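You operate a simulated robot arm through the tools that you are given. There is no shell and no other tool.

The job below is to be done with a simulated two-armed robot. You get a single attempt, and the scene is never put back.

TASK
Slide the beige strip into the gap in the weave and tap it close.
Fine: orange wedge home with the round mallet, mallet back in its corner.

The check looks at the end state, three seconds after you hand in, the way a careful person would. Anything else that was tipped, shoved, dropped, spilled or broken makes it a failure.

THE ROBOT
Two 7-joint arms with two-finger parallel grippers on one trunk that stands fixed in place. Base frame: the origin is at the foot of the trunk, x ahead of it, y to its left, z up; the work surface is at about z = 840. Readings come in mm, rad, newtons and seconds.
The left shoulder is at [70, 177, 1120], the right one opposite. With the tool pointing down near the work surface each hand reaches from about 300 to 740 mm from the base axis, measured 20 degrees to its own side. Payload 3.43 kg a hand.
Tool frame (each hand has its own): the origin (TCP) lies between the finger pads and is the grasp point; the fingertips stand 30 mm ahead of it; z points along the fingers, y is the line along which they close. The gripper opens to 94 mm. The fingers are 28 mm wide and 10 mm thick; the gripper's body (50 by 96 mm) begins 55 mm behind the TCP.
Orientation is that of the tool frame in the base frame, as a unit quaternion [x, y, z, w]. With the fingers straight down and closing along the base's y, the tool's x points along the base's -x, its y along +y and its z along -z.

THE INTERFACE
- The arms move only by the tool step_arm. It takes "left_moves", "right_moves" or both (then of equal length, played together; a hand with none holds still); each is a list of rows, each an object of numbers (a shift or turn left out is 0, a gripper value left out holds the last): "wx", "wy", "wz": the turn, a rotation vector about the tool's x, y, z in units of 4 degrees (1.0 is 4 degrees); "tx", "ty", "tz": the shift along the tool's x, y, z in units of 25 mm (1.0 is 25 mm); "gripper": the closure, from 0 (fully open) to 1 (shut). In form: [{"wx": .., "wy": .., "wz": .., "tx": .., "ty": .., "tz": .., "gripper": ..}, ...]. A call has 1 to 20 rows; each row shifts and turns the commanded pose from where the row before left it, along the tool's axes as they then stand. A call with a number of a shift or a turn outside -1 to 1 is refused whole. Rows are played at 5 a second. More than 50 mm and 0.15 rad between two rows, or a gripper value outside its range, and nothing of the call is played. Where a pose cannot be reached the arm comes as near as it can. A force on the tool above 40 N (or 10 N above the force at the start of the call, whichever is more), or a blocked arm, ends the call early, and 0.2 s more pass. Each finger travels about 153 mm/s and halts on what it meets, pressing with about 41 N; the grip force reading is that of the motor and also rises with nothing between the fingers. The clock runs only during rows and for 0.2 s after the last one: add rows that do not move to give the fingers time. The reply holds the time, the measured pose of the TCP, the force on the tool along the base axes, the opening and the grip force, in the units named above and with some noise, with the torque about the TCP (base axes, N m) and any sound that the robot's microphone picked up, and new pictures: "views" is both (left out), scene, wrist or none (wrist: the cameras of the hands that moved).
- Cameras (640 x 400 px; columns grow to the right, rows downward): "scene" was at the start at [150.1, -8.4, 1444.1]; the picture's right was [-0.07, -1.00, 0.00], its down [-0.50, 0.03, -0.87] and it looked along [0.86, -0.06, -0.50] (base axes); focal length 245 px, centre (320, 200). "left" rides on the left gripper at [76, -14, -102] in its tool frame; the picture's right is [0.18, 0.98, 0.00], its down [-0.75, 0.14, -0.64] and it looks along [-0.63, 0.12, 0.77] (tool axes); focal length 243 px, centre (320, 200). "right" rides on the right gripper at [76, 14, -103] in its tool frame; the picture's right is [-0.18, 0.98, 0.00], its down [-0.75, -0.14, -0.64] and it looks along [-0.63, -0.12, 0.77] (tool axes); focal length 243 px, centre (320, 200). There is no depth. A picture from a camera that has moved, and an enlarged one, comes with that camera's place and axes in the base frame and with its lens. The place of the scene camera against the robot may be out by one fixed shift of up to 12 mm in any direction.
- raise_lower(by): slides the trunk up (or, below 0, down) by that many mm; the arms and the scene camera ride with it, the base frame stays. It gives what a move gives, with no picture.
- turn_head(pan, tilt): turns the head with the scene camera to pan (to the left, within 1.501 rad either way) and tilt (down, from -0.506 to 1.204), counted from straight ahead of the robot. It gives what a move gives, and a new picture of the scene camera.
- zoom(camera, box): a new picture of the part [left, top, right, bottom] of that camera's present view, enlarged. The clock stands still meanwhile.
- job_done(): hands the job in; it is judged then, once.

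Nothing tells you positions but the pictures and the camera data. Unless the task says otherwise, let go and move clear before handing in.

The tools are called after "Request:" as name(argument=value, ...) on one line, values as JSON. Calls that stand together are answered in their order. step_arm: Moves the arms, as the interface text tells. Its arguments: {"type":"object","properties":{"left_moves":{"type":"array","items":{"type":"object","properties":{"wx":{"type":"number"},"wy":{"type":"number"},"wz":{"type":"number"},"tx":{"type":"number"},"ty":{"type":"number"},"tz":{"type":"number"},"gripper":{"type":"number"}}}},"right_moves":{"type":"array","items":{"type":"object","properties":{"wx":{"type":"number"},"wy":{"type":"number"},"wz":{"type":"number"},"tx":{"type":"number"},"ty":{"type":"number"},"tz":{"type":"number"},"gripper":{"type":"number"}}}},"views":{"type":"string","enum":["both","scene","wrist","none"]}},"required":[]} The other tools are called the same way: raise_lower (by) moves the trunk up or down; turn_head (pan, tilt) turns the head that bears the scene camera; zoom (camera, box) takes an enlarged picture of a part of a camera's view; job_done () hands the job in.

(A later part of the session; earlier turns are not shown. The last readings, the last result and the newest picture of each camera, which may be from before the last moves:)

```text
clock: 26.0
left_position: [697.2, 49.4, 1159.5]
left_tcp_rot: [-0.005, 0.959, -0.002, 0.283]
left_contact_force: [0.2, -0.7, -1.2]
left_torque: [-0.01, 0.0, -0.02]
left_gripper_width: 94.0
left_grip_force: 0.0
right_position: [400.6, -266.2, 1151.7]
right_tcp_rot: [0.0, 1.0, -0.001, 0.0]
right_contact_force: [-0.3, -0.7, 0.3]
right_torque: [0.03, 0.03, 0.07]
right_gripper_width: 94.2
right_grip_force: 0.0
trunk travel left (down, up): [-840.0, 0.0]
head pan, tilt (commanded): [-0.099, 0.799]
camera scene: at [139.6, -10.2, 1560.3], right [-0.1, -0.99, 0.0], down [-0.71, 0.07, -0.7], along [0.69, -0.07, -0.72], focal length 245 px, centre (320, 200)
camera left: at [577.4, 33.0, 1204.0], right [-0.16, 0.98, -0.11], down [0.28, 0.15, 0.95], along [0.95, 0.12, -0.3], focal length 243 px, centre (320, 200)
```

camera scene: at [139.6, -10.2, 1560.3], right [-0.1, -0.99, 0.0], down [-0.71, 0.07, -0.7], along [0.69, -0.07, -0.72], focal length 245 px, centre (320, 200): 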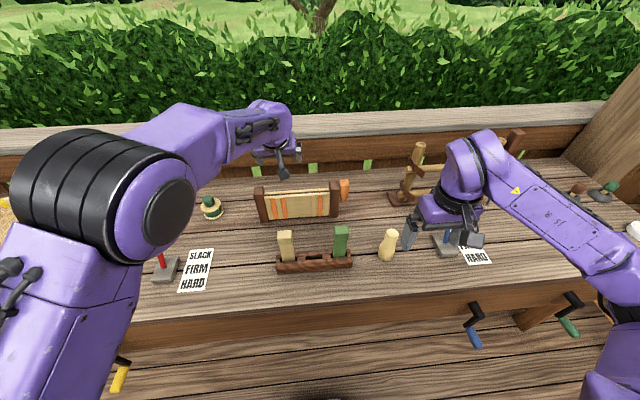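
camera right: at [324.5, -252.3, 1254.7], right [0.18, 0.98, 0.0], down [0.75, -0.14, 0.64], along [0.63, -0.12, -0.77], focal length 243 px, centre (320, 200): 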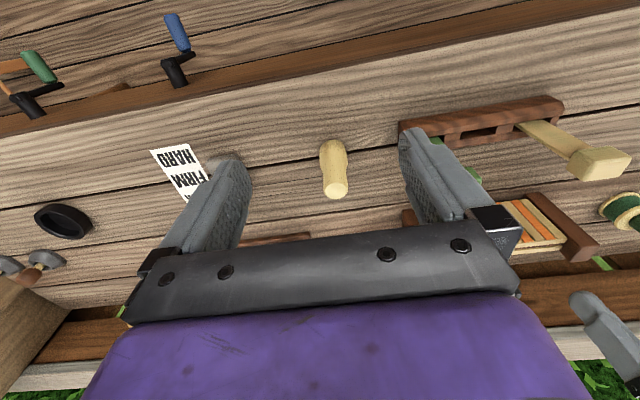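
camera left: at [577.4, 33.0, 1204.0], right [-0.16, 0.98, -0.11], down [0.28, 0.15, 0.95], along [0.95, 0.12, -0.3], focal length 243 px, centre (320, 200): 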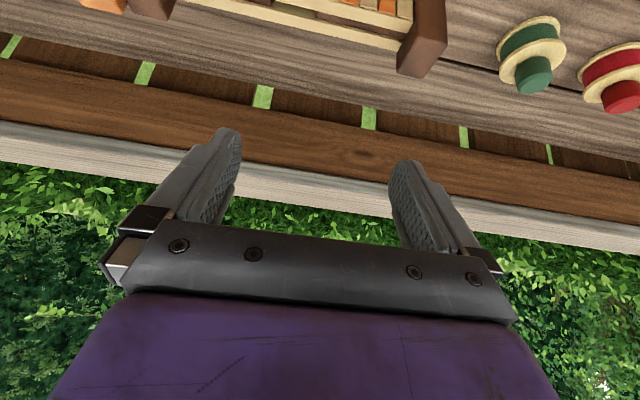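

With the arm extended it tracks well: (697, 49, 1159) at 33° tilt. I'll confirm it reaches over the slot itself, stopping above the posts.

Request:
step_arm(left_moves=[{"tx": 0.129, "ty": -0.2, "tz": 0.685}, {"tx": 0.129, "ty": -0.2, "tz": 0.685}, {"tx": 0.129, "ty": -0.2, "tz": 0.685}, {"tx": 0.129, "ty": -0.2, "tz": 0.685}, {"tx": 0.129, "ty": -0.2, "tz": 0.685}, {"tx": 0.129, "ty": -0.2, "tz": 0.685}, {"tx": 0.129, "ty": -0.2, "tz": 0.685}, {"tx": 0.129, "ty": -0.2, "tz": 0.685}, {}], views="both")

```text
clock: 28.0
left_position: [746.8, 2.4, 1029.0]
left_tcp_rot: [0.004, 0.958, 0.002, 0.285]
left_contact_force: [-0.7, -1.2, 0.2]
left_torque: [-0.01, -0.01, -0.02]
left_gripper_width: 94.0
left_grip_force: 0.1
right_position: [400.1, -267.1, 1152.5]
right_tcp_rot: [0.0, 1.0, 0.001, 0.0]
right_contact_force: [0.2, 0.3, 0.6]
right_torque: [-0.01, 0.01, -0.01]
right_gripper_width: 93.9
right_grip_force: 0.0
trunk travel left (down, up): [-840.0, 0.0]
head pan, tilt (commanded): [-0.099, 0.799]
camera scene: at [139.5, -10.4, 1560.3], right [-0.1, -1.0, 0.0], down [-0.71, 0.07, -0.7], along [0.69, -0.07, -0.72], focal length 245 px, centre (320, 200)
camera left: at [625.8, -11.3, 1073.6], right [-0.15, 0.98, -0.09], down [0.28, 0.13, 0.95], along [0.95, 0.12, -0.3], focal length 243 px, centre (320, 200)
```

scene: 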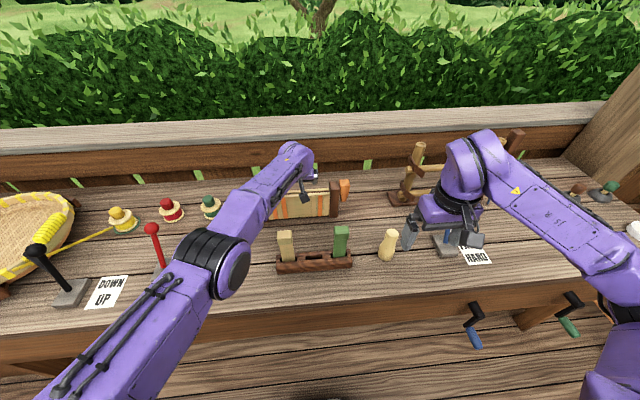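
left: 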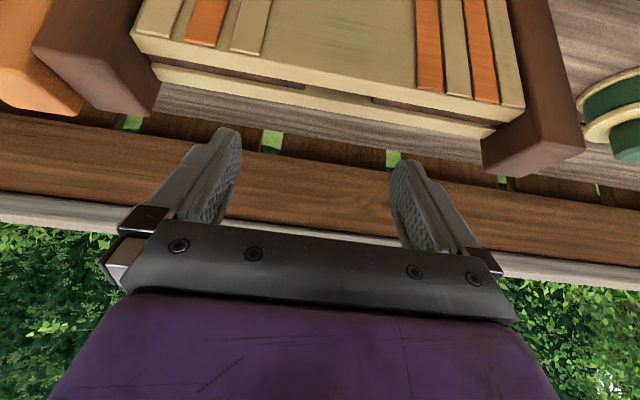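

Reach over the slot is fine. This close view is also good for measuring the slot, so I'll enlarge it.

Request:
zoom(camera="left", box=[130, 20, 330, 140])

Request:
zoom(camera="left", box=[330, 40, 530, 160])

Request:
zoom(camera="left", box=[0, 0, 160, 130])

```text
3.20 times, centred on (230, 80) of left
camera zoom: at [625.8, -11.3, 1073.6], right [-0.15, 0.98, -0.09], down [0.28, 0.13, 0.95], along [0.95, 0.12, -0.3], focal length 776 px, centre (608, 584)
```

zoom: 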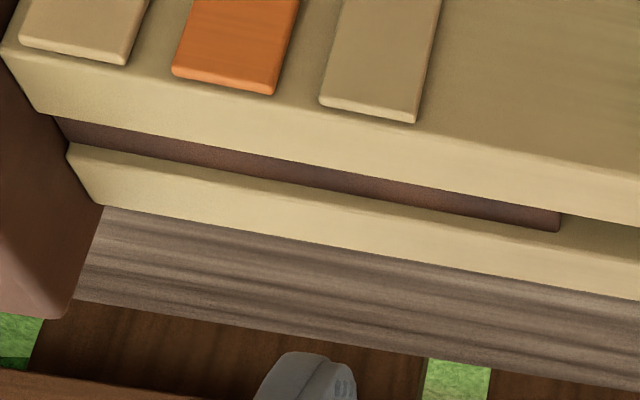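

```text
3.20 times, centred on (430, 100) of left
camera zoom: at [625.8, -11.3, 1073.6], right [-0.15, 0.98, -0.09], down [0.28, 0.13, 0.95], along [0.95, 0.12, -0.3], focal length 776 px, centre (-32, 520)
```

zoom: 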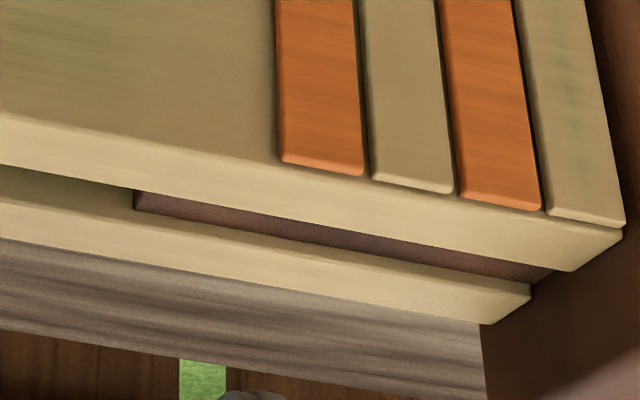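

```text
3.08 times, centred on (80, 65) of left
camera zoom: at [625.8, -11.3, 1073.6], right [-0.15, 0.98, -0.09], down [0.28, 0.13, 0.95], along [0.95, 0.12, -0.3], focal length 746 px, centre (1058, 615)
```

zoom: 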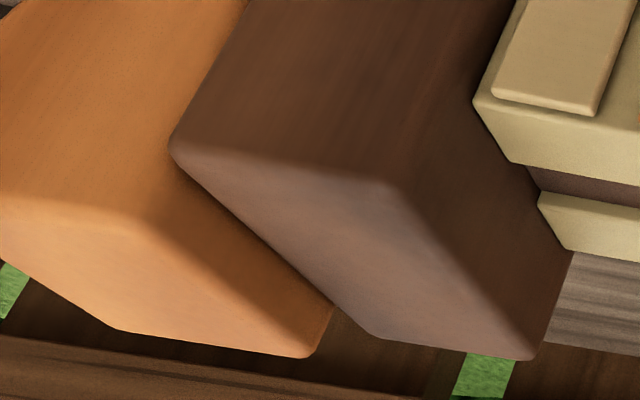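

Cross-checking two views: the slot is x ≈ 742–747 at the wall top z ≈ 969, gap y ≈ -13 to 30 (centre 8.7), and the frame is nearly square with the base. Now I'll bring the tilted left hand back above the beige strip to check tracking and measure the strip.

Request:
step_arm(left_moves=[{"tx": -0.583, "tz": -0.893}, {"tx": -0.583, "tz": -0.893}, {"tx": -0.583, "tz": -0.893}, {"tx": 0.683, "ty": 0.196, "tz": -0.499}, {"tx": 0.683, "ty": 0.196, "tz": -0.499}, {"tx": 0.683, "ty": 0.196, "tz": -0.499}, {"tx": 0.683, "ty": 0.196, "tz": -0.499}, {"tx": 0.683, "ty": 0.196, "tz": -0.499}, {"tx": 0.683, "ty": 0.196, "tz": -0.499}, {"tx": 0.683, "ty": 0.196, "tz": -0.499}, {"tx": 0.683, "ty": 0.196, "tz": -0.499}, {"tx": 0.683, "ty": 0.196, "tz": -0.499}, {}, {}], views="both")

```text
clock: 29.9
left_position: [606.8, 45.4, 1015.7]
left_tcp_rot: [-0.015, 0.981, -0.001, 0.194]
left_contact_force: [0.8, 0.7, 0.1]
left_torque: [0.0, -0.01, 0.01]
left_gripper_width: 94.2
left_grip_force: 0.2
right_position: [401.4, -265.3, 1150.4]
right_tcp_rot: [0.0, 1.0, 0.0, 0.0]
right_contact_force: [0.0, 0.0, 0.3]
right_torque: [-0.03, 0.01, 0.0]
right_gripper_width: 94.0
right_grip_force: 0.0
trunk travel left (down, up): [-840.0, 0.0]
head pan, tilt (commanded): [-0.099, 0.799]
stopped in row 9 (left hand): the arm was blocked; the commanded pose is now the measured one
camera scene: at [140.3, -9.9, 1560.2], right [-0.1, -1.0, 0.0], down [-0.71, 0.07, -0.7], along [0.69, -0.07, -0.72], focal length 245 px, centre (320, 200)
camera left: at [496.1, 28.7, 1082.1], right [-0.2, 0.98, -0.08], down [0.45, 0.16, 0.88], along [0.87, 0.14, -0.47], focal length 243 px, centre (320, 200)
```

scene: 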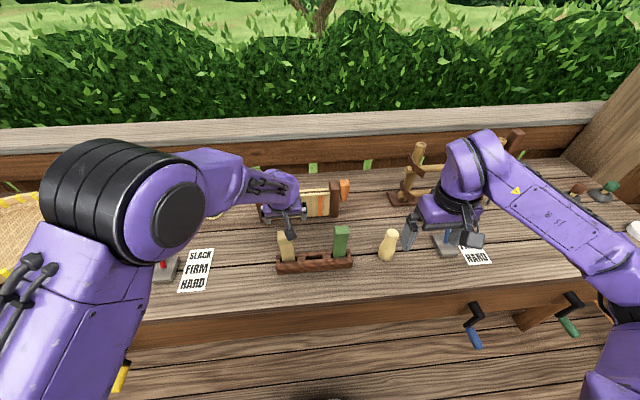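
left: 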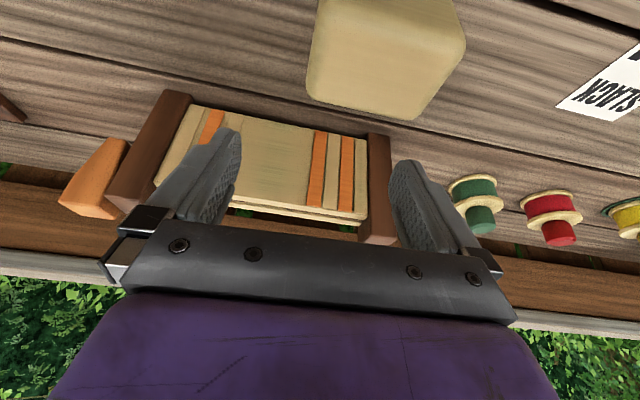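

The arm jumped elbow configuration again near x 600 (nothing touched: forces stay near zero). The cause is the high trunk making forearm and tool line up when tilted close in; a lower trunk avoids that. I'll lift the hand clear first and check the strip is undisturbed.

Request:
step_arm(left_moves=[{"tx": -0.366, "tz": -0.888}, {"tx": -0.366, "tz": -0.888}, {"tx": -0.366, "tz": -0.888}, {"tx": -0.366, "tz": -0.888, "wz": 0.43}, {"tx": -0.366, "tz": -0.888}, {}], right_moves=[{"tz": -0.9}, {"tz": -0.9}, {"tz": -0.9}, {"tz": -0.9}, {"tz": -0.9}, {}], views="both")

```text
clock: 31.3
left_position: [605.0, 43.5, 1139.0]
left_tcp_rot: [0.002, 0.981, 0.001, 0.196]
left_contact_force: [-0.5, 0.4, 0.1]
left_torque: [-0.03, 0.03, -0.03]
left_gripper_width: 94.2
left_grip_force: 0.0
right_position: [401.8, -268.2, 1263.5]
right_tcp_rot: [0.0, 1.0, -0.001, 0.0]
right_contact_force: [-0.1, 0.1, -0.3]
right_torque: [0.03, 0.01, 0.01]
right_gripper_width: 94.1
right_grip_force: 0.0
trunk travel left (down, up): [-840.0, 0.0]
head pan, tilt (commanded): [-0.099, 0.799]
camera scene: at [140.6, -10.8, 1560.2], right [-0.1, -1.0, 0.0], down [-0.71, 0.07, -0.7], along [0.69, -0.07, -0.72], focal length 245 px, centre (320, 200)
camera right: at [325.2, -253.3, 1367.5], right [0.18, 0.98, 0.0], down [0.75, -0.14, 0.64], along [0.63, -0.12, -0.77], focal length 243 px, centre (320, 200)
camera left: at [495.7, 29.5, 1205.0], right [-0.17, 0.98, -0.07], down [0.45, 0.14, 0.88], along [0.88, 0.12, -0.47], focal length 243 px, centre (320, 200)
```

scene: 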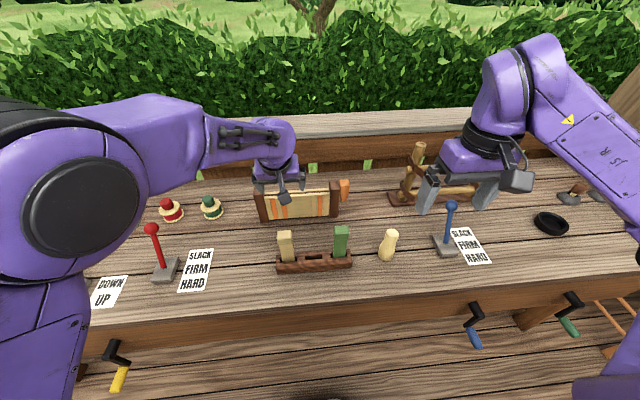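
right: 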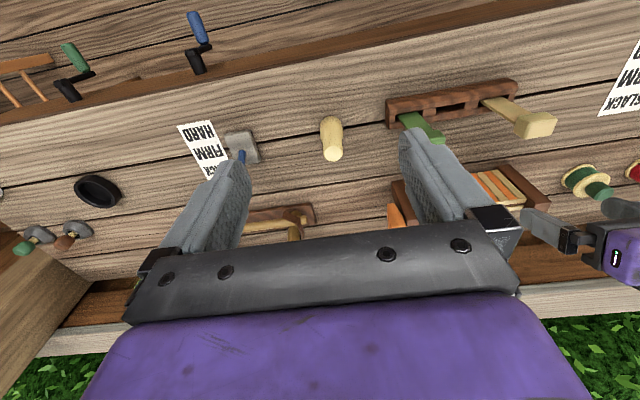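
left: 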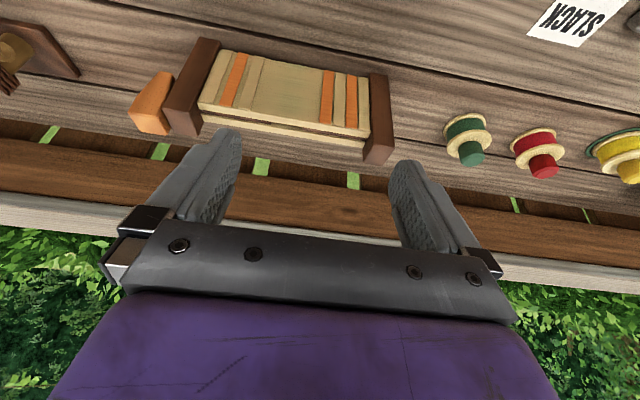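

All is undisturbed. I'll lower the trunk in stages, raising the arms in between so the hands stay high.

Request:
raise_lower(by=-100)

Request:
step_arm(left_moves=[{"tx": -0.305, "tz": -0.74}, {"tx": -0.305, "tz": -0.74}, {"tx": -0.305, "tz": -0.74}, {"tx": -0.305, "tz": -0.74}, {"tx": -0.305, "tz": -0.74}, {}], right_moves=[{"tz": -0.8}, {"tz": -0.8}, {"tz": -0.8}, {"tz": -0.8}, {"tz": -0.8}, {}], views="none")

Request:
raise_lower(by=-100)

Request:
step_arm(left_moves=[{"tx": -0.305, "tz": -0.74}, {"tx": -0.305, "tz": -0.74}, {"tx": -0.305, "tz": -0.74}, {"tx": -0.305, "tz": -0.74}, {"tx": -0.305, "tz": -0.74}, {}], right_moves=[{"tz": -0.8}, {"tz": -0.8}, {"tz": -0.8}, {"tz": -0.8}, {"tz": -0.8}, {}], views="scene")

```text
clock: 32.7
left_position: [605.1, 43.6, 1039.2]
left_tcp_rot: [0.001, 0.981, 0.001, 0.196]
left_contact_force: [0.2, -0.7, -0.4]
left_torque: [-0.03, 0.01, 0.01]
left_gripper_width: 93.9
left_grip_force: 0.0
right_position: [401.2, -266.9, 1164.4]
right_tcp_rot: [0.001, 1.0, 0.0, 0.0]
right_contact_force: [-0.7, 0.1, -0.4]
right_torque: [-0.02, -0.01, 0.0]
right_gripper_width: 94.0
right_grip_force: 0.1
trunk travel left (down, up): [-740.0, 100.0]
head pan, tilt (commanded): [-0.099, 0.799]
```

```text
clock: 34.1
left_position: [606.3, 42.7, 1136.8]
left_tcp_rot: [0.003, 0.981, 0.003, 0.196]
left_contact_force: [-0.1, 0.3, -0.5]
left_torque: [-0.01, 0.01, -0.02]
left_gripper_width: 94.2
left_grip_force: 0.0
right_position: [400.5, -266.8, 1263.9]
right_tcp_rot: [0.001, 1.0, 0.001, 0.0]
right_contact_force: [0.0, 0.0, -1.1]
right_torque: [0.01, -0.03, 0.0]
right_gripper_width: 94.1
right_grip_force: 0.0
trunk travel left (down, up): [-740.0, 100.0]
head pan, tilt (commanded): [-0.099, 0.799]
```

```text
clock: 35.4
left_position: [605.2, 42.7, 1037.2]
left_tcp_rot: [0.004, 0.981, 0.004, 0.196]
left_contact_force: [-0.1, 0.0, -0.1]
left_torque: [-0.01, 0.02, -0.01]
left_gripper_width: 94.4
left_grip_force: 0.1
right_position: [400.8, -267.8, 1164.3]
right_tcp_rot: [0.0, 1.0, 0.0, 0.0]
right_contact_force: [-0.4, 0.5, -0.9]
right_torque: [0.0, -0.02, 0.0]
right_gripper_width: 94.2
right_grip_force: 0.0
trunk travel left (down, up): [-640.0, 200.0]
head pan, tilt (commanded): [-0.099, 0.799]
```

```text
clock: 36.8
left_position: [606.1, 41.2, 1137.3]
left_tcp_rot: [0.004, 0.981, 0.004, 0.195]
left_contact_force: [-0.6, -0.4, -0.3]
left_torque: [0.0, 0.0, -0.01]
left_gripper_width: 94.2
left_grip_force: 0.1
right_position: [402.3, -267.3, 1265.0]
right_tcp_rot: [-0.001, 1.0, 0.0, 0.0]
right_contact_force: [-0.1, 0.2, 0.8]
right_torque: [0.01, 0.05, -0.01]
right_gripper_width: 93.9
right_grip_force: 0.1
trunk travel left (down, up): [-640.0, 200.0]
head pan, tilt (commanded): [-0.099, 0.799]
camera scene: at [140.6, -11.0, 1360.1], right [-0.1, -1.0, 0.0], down [-0.71, 0.07, -0.7], along [0.69, -0.07, -0.72], focal length 245 px, centre (320, 200)
```

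scene: 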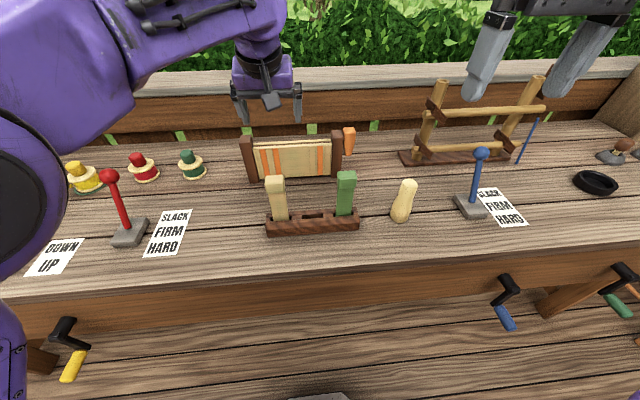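

With the shoulders at about z 1060, I'll move back above the strip and add tilt in small increments, checking tracking.

Request:
step_arm(left_moves=[{"tx": 0.518, "ty": 0.05, "tz": -0.213}, {"tx": 0.518, "ty": 0.05, "tz": -0.213}, {"tx": 0.518, "ty": 0.05, "tz": -0.213}, {"tx": 0.518, "ty": 0.05, "tz": -0.213}, {"wy": -0.6}, {"wy": -0.6}, {}], views="none")

Request:
step_arm(left_moves=[{"wy": -0.6}, {"wy": -0.6}, {}, {}], views="both")

```text
clock: 38.4
left_position: [547.4, 47.1, 1136.1]
left_tcp_rot: [0.003, 0.972, 0.003, 0.236]
left_contact_force: [-0.2, 0.4, 0.9]
left_torque: [-0.03, -0.02, 0.04]
left_gripper_width: 94.1
left_grip_force: 0.1
right_position: [401.2, -266.0, 1265.9]
right_tcp_rot: [0.0, 1.0, -0.001, 0.0]
right_contact_force: [-0.3, 0.9, -0.3]
right_torque: [0.01, 0.03, -0.02]
right_gripper_width: 93.9
right_grip_force: 0.2
trunk travel left (down, up): [-640.0, 200.0]
head pan, tilt (commanded): [-0.099, 0.799]
```

```text
clock: 39.4
left_position: [549.6, 47.8, 1137.7]
left_tcp_rot: [0.003, 0.961, 0.002, 0.276]
left_contact_force: [0.1, -0.4, -0.1]
left_torque: [0.01, -0.02, -0.02]
left_gripper_width: 94.2
left_grip_force: 0.1
right_position: [401.5, -266.4, 1263.4]
right_tcp_rot: [0.0, 1.0, 0.0, 0.0]
right_contact_force: [0.0, 0.0, -0.8]
right_torque: [0.0, -0.01, 0.0]
right_gripper_width: 94.1
right_grip_force: 0.1
trunk travel left (down, up): [-640.0, 200.0]
head pan, tilt (commanded): [-0.099, 0.799]
camera scene: at [140.0, -10.2, 1360.2], right [-0.1, -1.0, 0.0], down [-0.71, 0.07, -0.7], along [0.69, -0.07, -0.72], focal length 245 px, centre (320, 200)
camera left: at [428.8, 33.4, 1183.6], right [-0.15, 0.98, -0.09], down [0.3, 0.13, 0.95], along [0.94, 0.12, -0.31], focal length 243 px, centre (320, 200)
```

scene: 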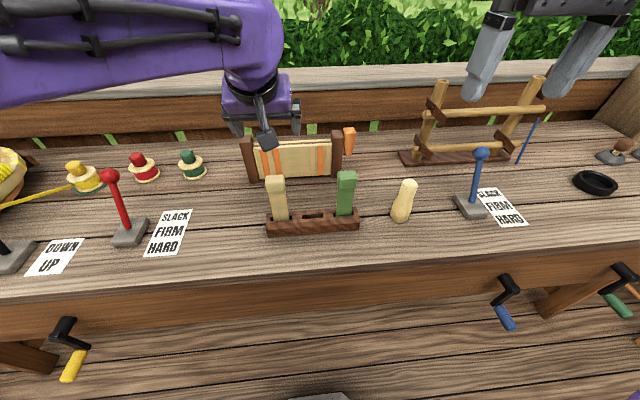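
left: 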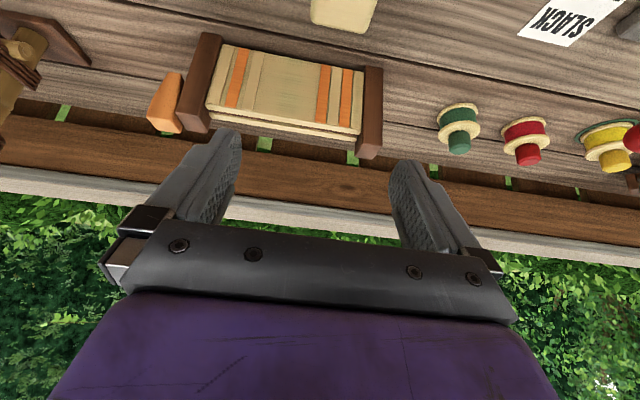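

Tracking is now precise at 32° tilt. I'll use the trunk to come down a little and look at the strip's head up close.

Request:
raise_lower(by=-50)

Request:
step_arm(left_moves=[{}], views="both")

Request:
zoom(camera="left", box=[260, 0, 440, 110])

Request:
zoom(camera="scene", box=[240, 120, 420, 230])

```text
clock: 40.3
left_position: [548.0, 47.2, 1086.5]
left_tcp_rot: [0.004, 0.961, 0.003, 0.276]
left_contact_force: [0.2, -0.2, -0.3]
left_torque: [0.0, 0.0, -0.01]
left_gripper_width: 94.1
left_grip_force: 0.0
right_position: [400.4, -265.9, 1214.5]
right_tcp_rot: [0.0, 1.0, 0.001, 0.0]
right_contact_force: [-0.4, 0.8, 0.4]
right_torque: [0.0, 0.03, 0.0]
right_gripper_width: 93.9
right_grip_force: 0.1
trunk travel left (down, up): [-590.0, 250.0]
head pan, tilt (commanded): [-0.099, 0.799]
```

```text
clock: 40.7
left_position: [548.8, 46.3, 1087.3]
left_tcp_rot: [0.004, 0.961, 0.002, 0.277]
left_contact_force: [-0.1, 0.4, 0.0]
left_torque: [-0.01, 0.03, 0.03]
left_gripper_width: 93.8
left_grip_force: 0.0
right_position: [401.8, -265.0, 1212.9]
right_tcp_rot: [0.0, 1.0, 0.0, -0.001]
right_contact_force: [0.7, 0.6, 0.4]
right_torque: [0.01, -0.02, 0.0]
right_gripper_width: 93.8
right_grip_force: 0.0
trunk travel left (down, up): [-590.0, 250.0]
head pan, tilt (commanded): [-0.099, 0.799]
camera scene: at [140.1, -10.4, 1310.2], right [-0.1, -1.0, 0.0], down [-0.71, 0.07, -0.7], along [0.69, -0.07, -0.72], focal length 245 px, centre (320, 200)
camera left: at [429.0, 33.2, 1133.5], right [-0.15, 0.98, -0.09], down [0.3, 0.13, 0.95], along [0.94, 0.12, -0.31], focal length 243 px, centre (320, 200)
```

scene: 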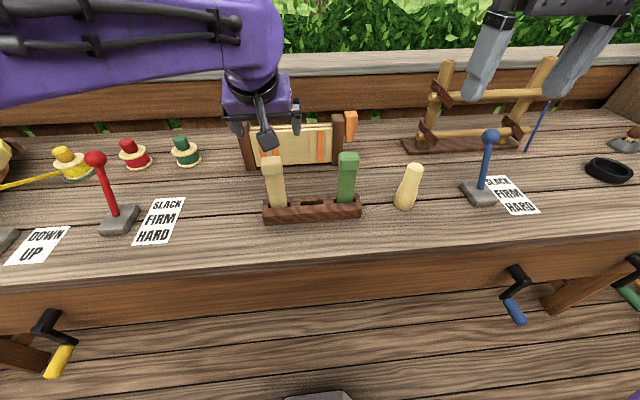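
left: 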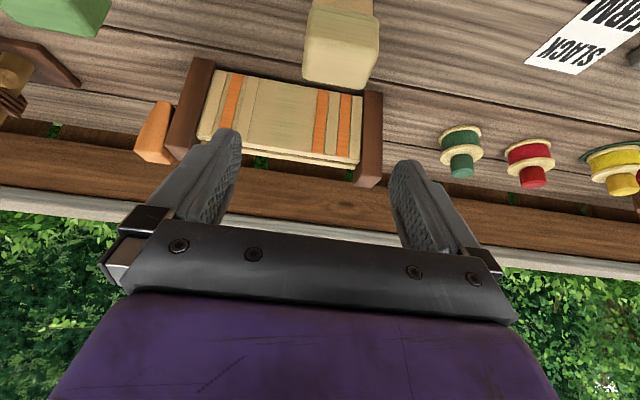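

```text
3.56 times, centred on (350, 55) of left
camera zoom: at [429.0, 33.2, 1133.5], right [-0.15, 0.98, -0.09], down [0.3, 0.13, 0.95], along [0.94, 0.12, -0.31], focal length 863 px, centre (213, 716)
```

zoom: 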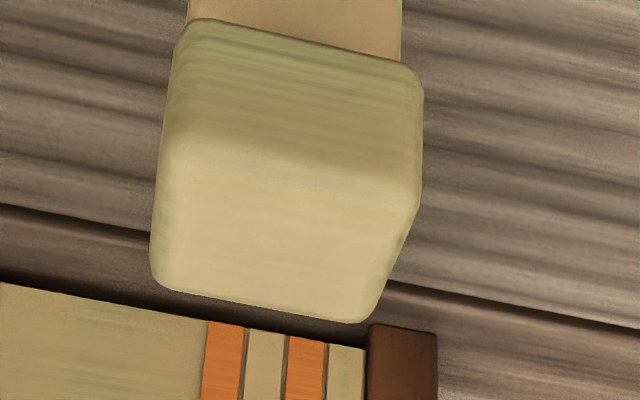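

```text
3.56 times, centred on (330, 175) of scene
camera zoom: at [140.1, -10.4, 1310.2], right [-0.1, -1.0, 0.0], down [-0.71, 0.07, -0.7], along [0.69, -0.07, -0.72], focal length 872 px, centre (284, 289)
```

zoom: 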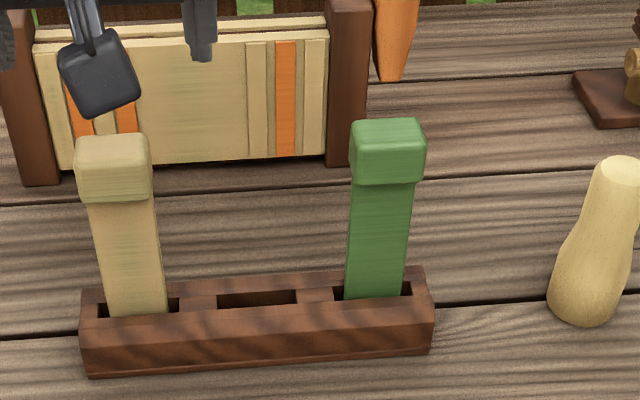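

Triangulating, the beige head is about 42 wide × 26 deep × 29 tall, centred near (545, 50, 994). I'll centre over it and descend part way with the trunk for a second look.

Request:
step_arm(left_moves=[{"tx": 0.135, "ty": 0.14, "tz": -0.085}, {}], views="none")

Request:
raise_lower(by=-40)

Request:
step_arm(left_moves=[{}], views="both")

Request:
zoom(camera="left", box=[220, 40, 420, 180])

Request:
zoom(camera="scene", box=[240, 90, 420, 200])

```text
clock: 41.3
left_position: [544.7, 51.1, 1087.3]
left_tcp_rot: [0.004, 0.961, 0.002, 0.276]
left_contact_force: [-0.3, 0.1, 0.0]
left_torque: [-0.01, 0.02, 0.01]
left_gripper_width: 93.9
left_grip_force: 0.0
right_position: [402.1, -265.5, 1214.0]
right_tcp_rot: [0.0, 1.0, 0.0, 0.001]
right_contact_force: [-0.7, 0.4, 0.8]
right_torque: [0.03, 0.03, 0.0]
right_gripper_width: 93.8
right_grip_force: 0.1
trunk travel left (down, up): [-590.0, 250.0]
head pan, tilt (commanded): [-0.099, 0.799]
```

```text
clock: 42.1
left_position: [544.7, 51.5, 1048.7]
left_tcp_rot: [0.003, 0.961, 0.003, 0.276]
left_contact_force: [-0.4, -0.2, -0.9]
left_torque: [-0.01, -0.04, 0.0]
left_gripper_width: 93.9
left_grip_force: 0.1
right_position: [401.8, -265.9, 1174.2]
right_tcp_rot: [0.001, 1.0, -0.001, 0.001]
right_contact_force: [-0.1, 0.0, 0.8]
right_torque: [-0.01, -0.04, 0.01]
right_gripper_width: 94.0
right_grip_force: 0.0
trunk travel left (down, up): [-550.0, 290.0]
head pan, tilt (commanded): [-0.099, 0.799]
```

```text
clock: 42.5
left_position: [544.9, 51.5, 1045.8]
left_tcp_rot: [0.004, 0.961, 0.003, 0.277]
left_contact_force: [0.0, 0.0, 0.7]
left_torque: [0.03, -0.02, 0.03]
left_gripper_width: 94.0
left_grip_force: 0.1
right_position: [401.9, -266.5, 1174.5]
right_tcp_rot: [-0.001, 1.0, 0.0, 0.001]
right_contact_force: [0.0, -0.3, -0.2]
right_torque: [0.0, 0.01, 0.02]
right_gripper_width: 94.0
right_grip_force: 0.1
trunk travel left (down, up): [-550.0, 290.0]
head pan, tilt (commanded): [-0.099, 0.799]
camera scene: at [140.1, -10.4, 1270.2], right [-0.1, -1.0, 0.0], down [-0.71, 0.07, -0.7], along [0.69, -0.07, -0.72], focal length 245 px, centre (320, 200)
camera left: at [424.9, 36.7, 1093.7], right [-0.15, 0.98, -0.09], down [0.3, 0.13, 0.95], along [0.94, 0.12, -0.31], focal length 243 px, centre (320, 200)
```

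scene: 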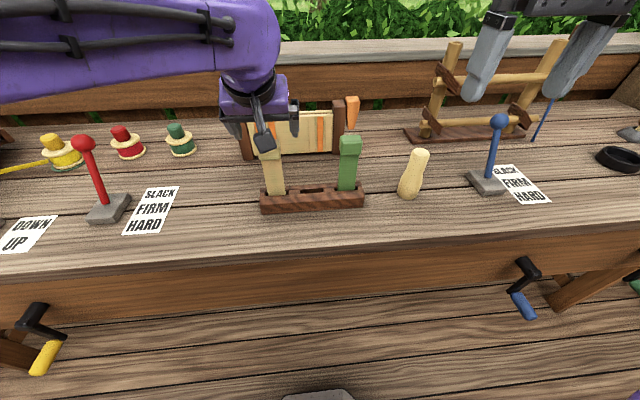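
left: 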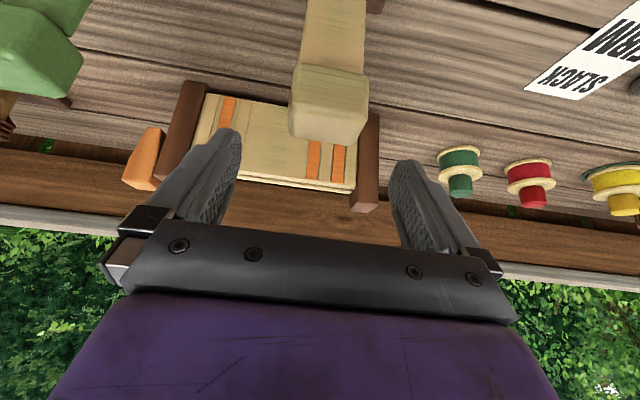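

```text
2.86 times, centred on (320, 110) of left
camera zoom: at [424.9, 36.7, 1093.7], right [-0.15, 0.98, -0.09], down [0.3, 0.13, 0.95], along [0.94, 0.12, -0.31], focal length 693 px, centre (320, 457)
```

zoom: 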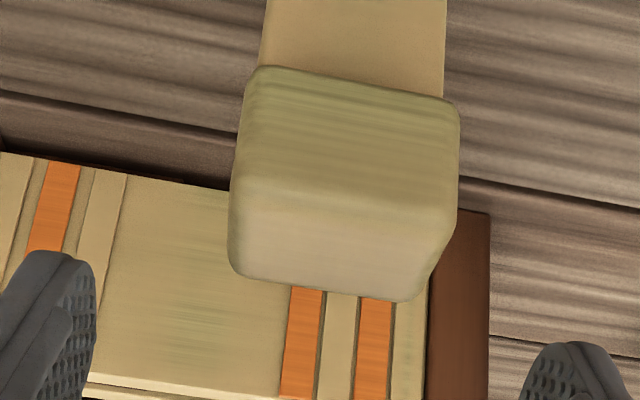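

```text
3.56 times, centred on (330, 145) of scene
camera zoom: at [140.1, -10.4, 1270.2], right [-0.1, -1.0, 0.0], down [-0.71, 0.07, -0.7], along [0.69, -0.07, -0.72], focal length 872 px, centre (284, 396)
```

zoom: 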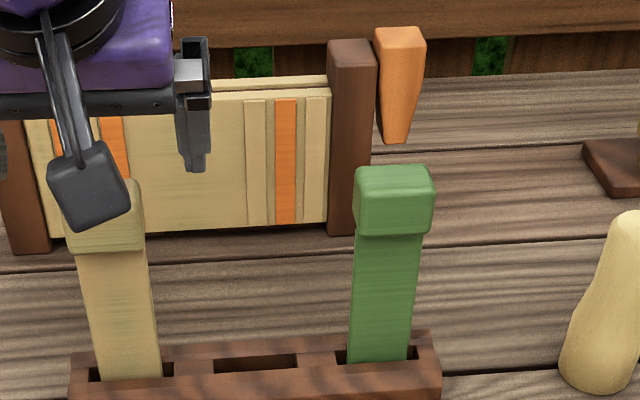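

Second view refines it: head centre (541, 49.8, 999), size ≈ 26 × 41 × 27 mm, stem ≈ 38 wide. I'll move the open fingers around the head, gripping it high so the tips stay above its underside.

Request:
step_arm(left_moves=[{"tx": 0.565, "ty": -0.034, "tz": 0.254}, {"tx": 0.565, "ty": -0.034, "tz": 0.254}, {}, {}], views="both")

Request:
zoom(camera="left", box=[220, 60, 420, 200])

Request:
zoom(camera="scene", box=[200, 90, 380, 220])

```text
clock: 43.5
left_position: [526.6, 50.0, 1022.1]
left_tcp_rot: [0.003, 0.961, 0.003, 0.276]
left_contact_force: [1.3, -0.3, 0.2]
left_torque: [0.03, 0.0, 0.01]
left_gripper_width: 94.1
left_grip_force: 0.1
right_position: [401.6, -267.0, 1174.6]
right_tcp_rot: [0.0, 1.0, -0.001, 0.0]
right_contact_force: [-0.6, 0.6, 0.4]
right_torque: [-0.01, 0.02, 0.01]
right_gripper_width: 94.0
right_grip_force: 0.1
trunk travel left (down, up): [-550.0, 290.0]
head pan, tilt (commanded): [-0.099, 0.799]
camera scene: at [140.0, -10.3, 1270.2], right [-0.1, -1.0, 0.0], down [-0.71, 0.07, -0.7], along [0.69, -0.07, -0.72], focal length 245 px, centre (320, 200)
camera left: at [407.0, 35.6, 1068.9], right [-0.15, 0.98, -0.09], down [0.3, 0.13, 0.95], along [0.94, 0.12, -0.31], focal length 243 px, centre (320, 200)
```

scene: 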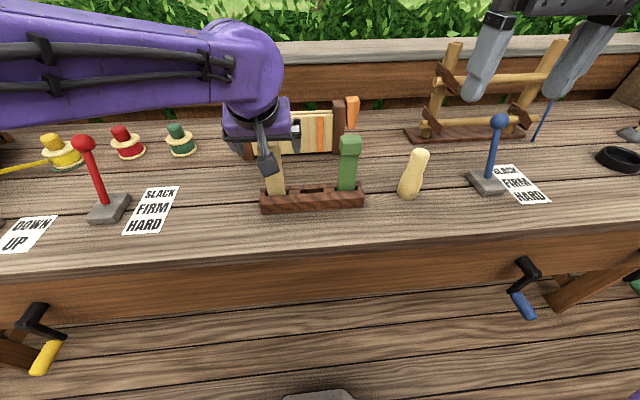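
left: 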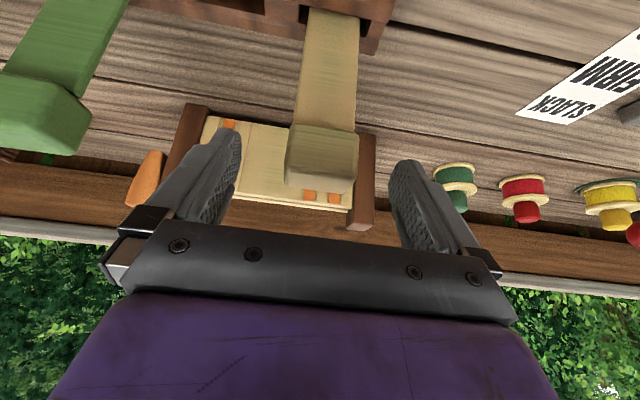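

```text
2.86 times, centred on (320, 130) of left
camera zoom: at [407.0, 35.6, 1068.9], right [-0.15, 0.98, -0.09], down [0.3, 0.13, 0.95], along [0.94, 0.12, -0.31], focal length 693 px, centre (320, 400)
```

zoom: 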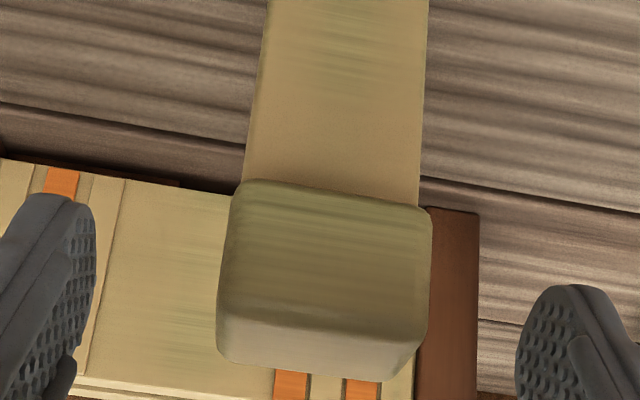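

```text
3.08 times, centred on (290, 155) of scene
camera zoom: at [140.0, -10.3, 1270.2], right [-0.1, -1.0, 0.0], down [-0.71, 0.07, -0.7], along [0.69, -0.07, -0.72], focal length 755 px, centre (412, 338)
```

zoom: 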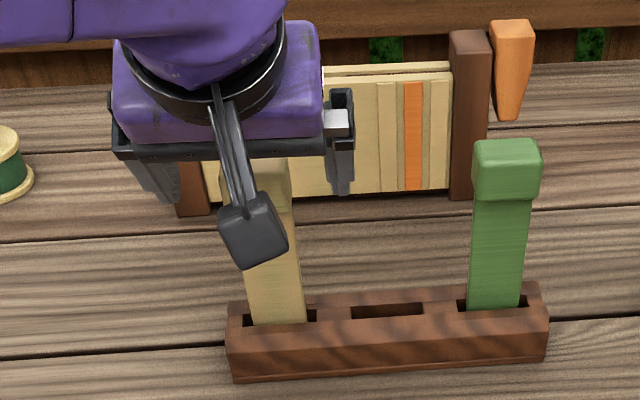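

The head sits centrally between the fingers (about 1 mm to +y). I'll nudge and close on it.

Request:
step_arm(left_moves=[{"ty": 0.04}, {"gripper": 1}, {}, {}], views="both")

Request:
zoom(camera="left", box=[220, 60, 420, 200])

Request:
zoom(camera="scene", box=[200, 90, 380, 220])

```text
clock: 44.5
left_position: [527.7, 50.0, 1022.8]
left_tcp_rot: [0.003, 0.961, 0.003, 0.276]
left_contact_force: [0.1, 0.1, 0.0]
left_torque: [-0.01, -0.01, -0.01]
left_gripper_width: 40.9
left_grip_force: 41.1
right_position: [402.3, -265.9, 1174.7]
right_tcp_rot: [-0.001, 1.0, 0.001, 0.0]
right_contact_force: [0.3, 0.0, -0.1]
right_torque: [-0.03, 0.0, 0.01]
right_gripper_width: 93.9
right_grip_force: 0.1
trunk travel left (down, up): [-550.0, 290.0]
head pan, tilt (commanded): [-0.099, 0.799]
camera scene: at [140.0, -10.4, 1270.2], right [-0.1, -1.0, 0.0], down [-0.71, 0.07, -0.7], along [0.69, -0.07, -0.72], focal length 245 px, centre (320, 200)
camera left: at [407.1, 36.2, 1068.8], right [-0.15, 0.98, -0.09], down [0.3, 0.13, 0.95], along [0.94, 0.12, -0.31], focal length 243 px, centre (320, 200)
```

scene: 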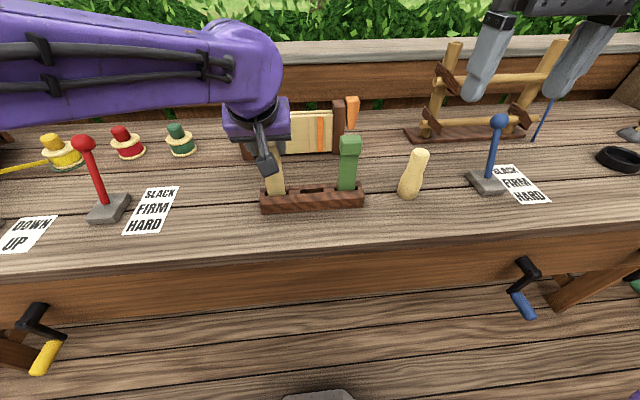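
left: 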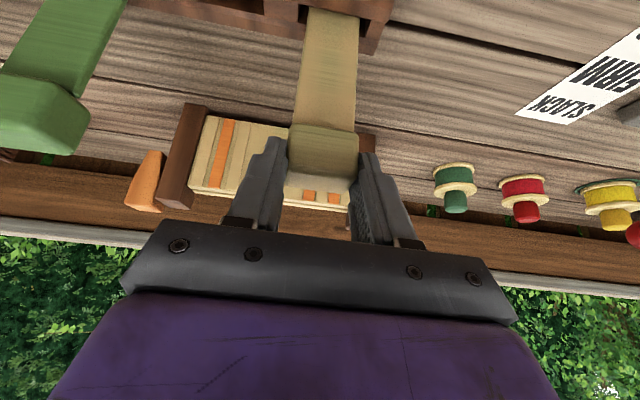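

```text
2.86 times, centred on (320, 130) of left
camera zoom: at [407.1, 36.2, 1068.8], right [-0.15, 0.98, -0.09], down [0.3, 0.13, 0.95], along [0.94, 0.12, -0.31], focal length 693 px, centre (320, 400)
```

zoom: 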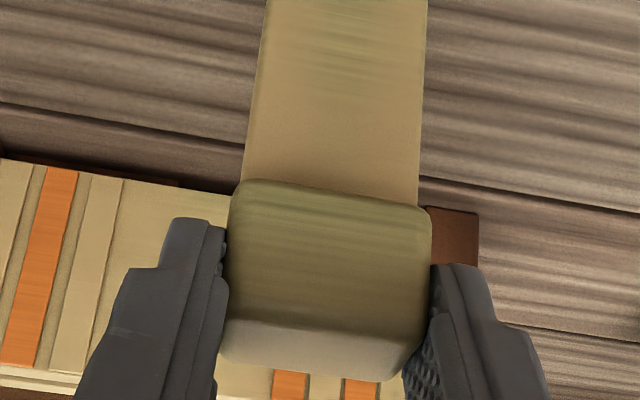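

```text
3.08 times, centred on (290, 155) of scene
camera zoom: at [140.0, -10.4, 1270.2], right [-0.1, -1.0, 0.0], down [-0.71, 0.07, -0.7], along [0.69, -0.07, -0.72], focal length 755 px, centre (412, 338)
```

zoom: 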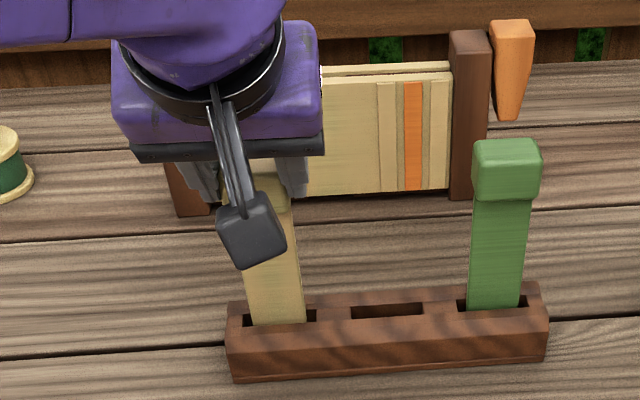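

The head is gripped (40.9 mm, 41 N). I'll lift straight up with the trunk and check the rack stays put.

Request:
raise_lower(by=25)

Request:
step_arm(left_moves=[{}], views="both")

```text
clock: 45.3
left_position: [527.0, 50.4, 1046.1]
left_tcp_rot: [0.004, 0.961, 0.002, 0.277]
left_contact_force: [-0.1, 0.5, -1.2]
left_torque: [-0.03, 0.04, 0.01]
left_gripper_width: 40.3
left_grip_force: 41.4
right_position: [402.1, -266.0, 1200.1]
right_tcp_rot: [0.0, 1.0, 0.0, 0.0]
right_contact_force: [-0.6, 0.4, -0.3]
right_torque: [0.02, 0.02, 0.01]
right_gripper_width: 94.2
right_grip_force: 0.1
trunk travel left (down, up): [-575.0, 265.0]
head pan, tilt (commanded): [-0.099, 0.799]
```

```text
clock: 45.7
left_position: [526.0, 50.1, 1048.5]
left_tcp_rot: [0.004, 0.961, 0.002, 0.277]
left_contact_force: [-0.3, -0.7, -0.7]
left_torque: [0.0, 0.0, 0.0]
left_gripper_width: 40.9
left_grip_force: 41.1
right_position: [402.7, -265.8, 1199.7]
right_tcp_rot: [0.0, 1.0, 0.0, 0.0]
right_contact_force: [-0.5, -1.3, -0.1]
right_torque: [0.03, -0.02, -0.03]
right_gripper_width: 94.0
right_grip_force: 0.0
trunk travel left (down, up): [-575.0, 265.0]
head pan, tilt (commanded): [-0.099, 0.799]
camera scene: at [139.9, -10.3, 1295.2], right [-0.1, -1.0, 0.0], down [-0.71, 0.07, -0.7], along [0.69, -0.07, -0.72], focal length 245 px, centre (320, 200)
camera left: at [407.0, 36.3, 1093.8], right [-0.15, 0.98, -0.09], down [0.3, 0.13, 0.95], along [0.94, 0.12, -0.31], focal length 243 px, centre (320, 200)
```

scene: 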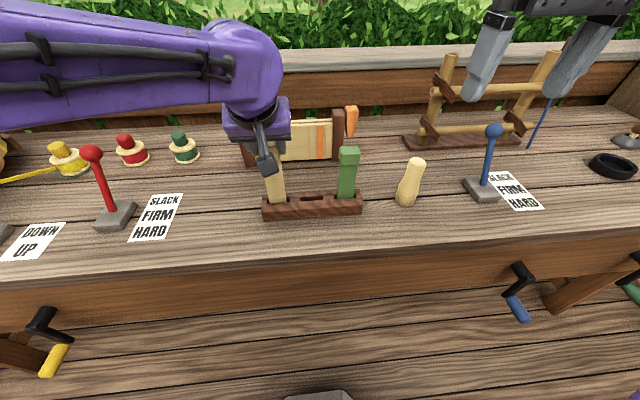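
left: 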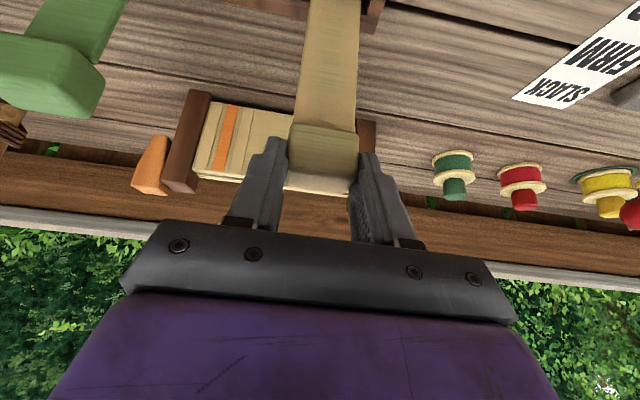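

The strip comes up freely and the rack stays. I'll raise it the rest of the way.

Request:
raise_lower(by=110)

Request:
turn_head(pan=-0.05, tilt=0.6)

Request:
zoom(camera="scene", box=[220, 100, 420, 250])

Request:
zoom(camera="right", box=[380, 60, 640, 240])

Request:
zoom(camera="left", box=[160, 0, 480, 200])

```text
clock: 47.1
left_position: [526.9, 51.4, 1155.9]
left_tcp_rot: [0.004, 0.961, 0.003, 0.276]
left_contact_force: [0.0, -0.6, -0.2]
left_torque: [-0.01, 0.02, 0.01]
left_gripper_width: 40.8
left_grip_force: 41.5
right_position: [402.0, -265.5, 1308.8]
right_tcp_rot: [0.0, 1.0, 0.0, 0.0]
right_contact_force: [-0.4, 0.2, 0.6]
right_torque: [0.03, 0.01, 0.02]
right_gripper_width: 93.6
right_grip_force: 0.1
trunk travel left (down, up): [-685.0, 155.0]
head pan, tilt (commanded): [-0.099, 0.799]
```

```text
clock: 47.8
left_position: [526.7, 50.3, 1157.4]
left_tcp_rot: [0.003, 0.961, 0.003, 0.276]
left_contact_force: [-0.2, -0.7, -0.6]
left_torque: [-0.02, 0.0, -0.01]
left_gripper_width: 40.5
left_grip_force: 40.3
right_position: [401.6, -265.9, 1309.7]
right_tcp_rot: [0.0, 1.0, 0.001, 0.0]
right_contact_force: [0.3, -0.2, -0.4]
right_torque: [0.0, -0.01, -0.01]
right_gripper_width: 94.1
right_grip_force: 0.2
trunk travel left (down, up): [-685.0, 155.0]
head pan, tilt (commanded): [-0.051, 0.6]
camera scene: at [148.1, -6.9, 1422.0], right [-0.05, -1.0, 0.0], down [-0.56, 0.03, -0.82], along [0.82, -0.04, -0.57], focal length 245 px, centre (320, 200)
```

scene: 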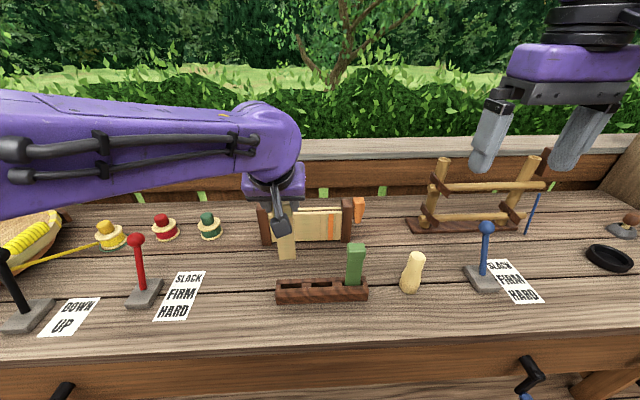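

```text
2.67 times, centred on (320, 175) of scene
camera zoom: at [148.1, -6.9, 1422.0], right [-0.05, -1.0, 0.0], down [-0.56, 0.03, -0.82], along [0.82, -0.04, -0.57], focal length 654 px, centre (320, 267)
```

zoom: 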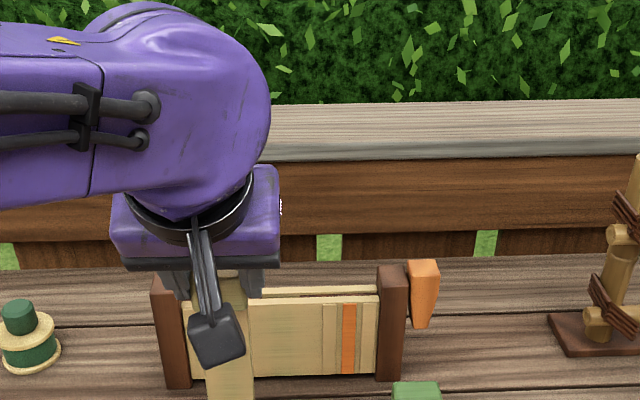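

```text
2.22 times, centred on (510, 150) of right
camera zoom: at [325.4, -252.2, 1412.7], right [0.18, 0.98, 0.0], down [0.75, -0.14, 0.64], along [0.63, -0.12, -0.77], focal length 539 px, centre (-102, 311)
```

zoom: 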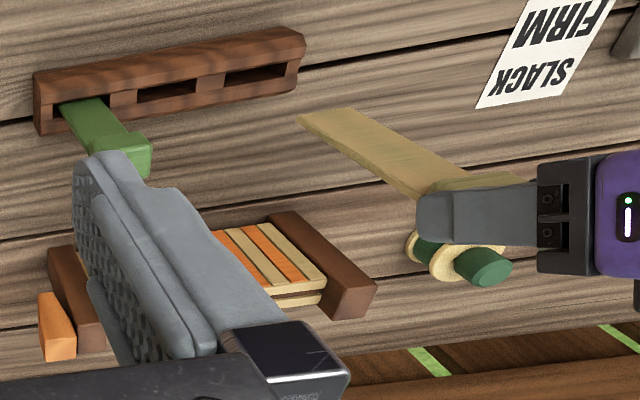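

```text
2.00 times, centred on (320, 100) of left
camera zoom: at [407.2, 36.2, 1203.8], right [-0.15, 0.98, -0.09], down [0.3, 0.13, 0.95], along [0.94, 0.12, -0.31], focal length 485 px, centre (320, 400)
```

zoom: 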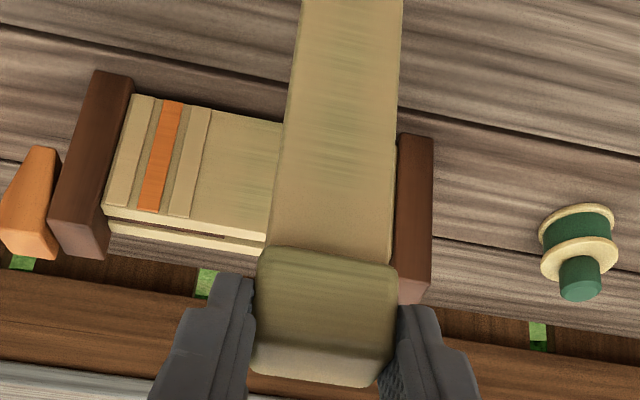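

The strip is out (bottom near z 988, hanging vertical, about 133 mm below the head). Now I'll carry it forward in stages towards the slot, keeping its lower end above the walls.

Request:
step_arm(left_moves=[{"tx": -0.699, "ty": -0.171, "tz": 0.316}, {"tx": -0.699, "ty": -0.171, "tz": 0.316}, {"tx": -0.699, "ty": -0.171, "tz": 0.316}, {"tx": -0.699, "ty": -0.171, "tz": 0.316}, {"tx": -0.699, "ty": -0.171, "tz": 0.316}, {"tx": -0.699, "ty": -0.171, "tz": 0.316}, {"tx": -0.699, "ty": -0.171, "tz": 0.316}, {}], views="both")

```text
clock: 49.6
left_position: [658.3, 19.8, 1175.9]
left_tcp_rot: [0.004, 0.961, 0.003, 0.277]
left_contact_force: [0.4, 1.0, -0.2]
left_torque: [0.01, -0.06, -0.01]
left_gripper_width: 40.5
left_grip_force: 40.9
right_position: [402.4, -265.6, 1309.5]
right_tcp_rot: [-0.001, 1.0, 0.001, -0.001]
right_contact_force: [-0.4, 0.3, -0.8]
right_torque: [-0.02, -0.01, 0.01]
right_gripper_width: 94.1
right_grip_force: 0.1
trunk travel left (down, up): [-685.0, 155.0]
head pan, tilt (commanded): [-0.051, 0.6]
camera scene: at [147.3, -6.6, 1422.2], right [-0.05, -1.0, 0.0], down [-0.56, 0.03, -0.83], along [0.82, -0.04, -0.56], focal length 245 px, centre (320, 200)
camera left: at [539.5, 5.9, 1221.9], right [-0.15, 0.98, -0.09], down [0.3, 0.13, 0.95], along [0.94, 0.12, -0.31], focal length 243 px, centre (320, 200)
```

scene: 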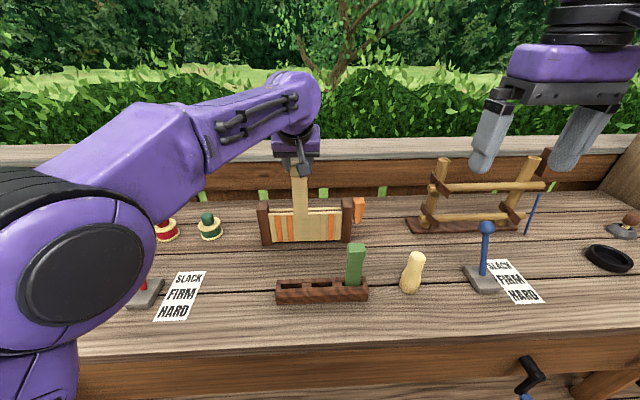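
left: 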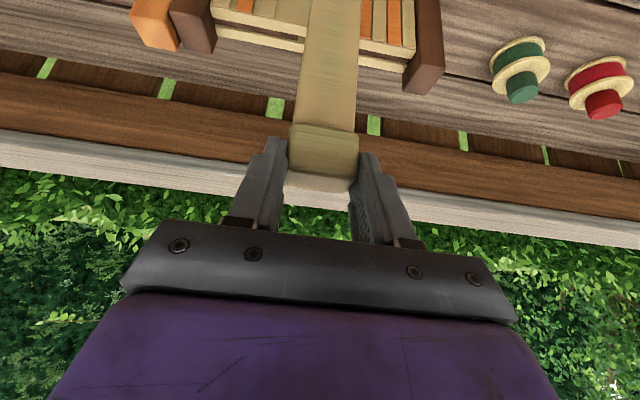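

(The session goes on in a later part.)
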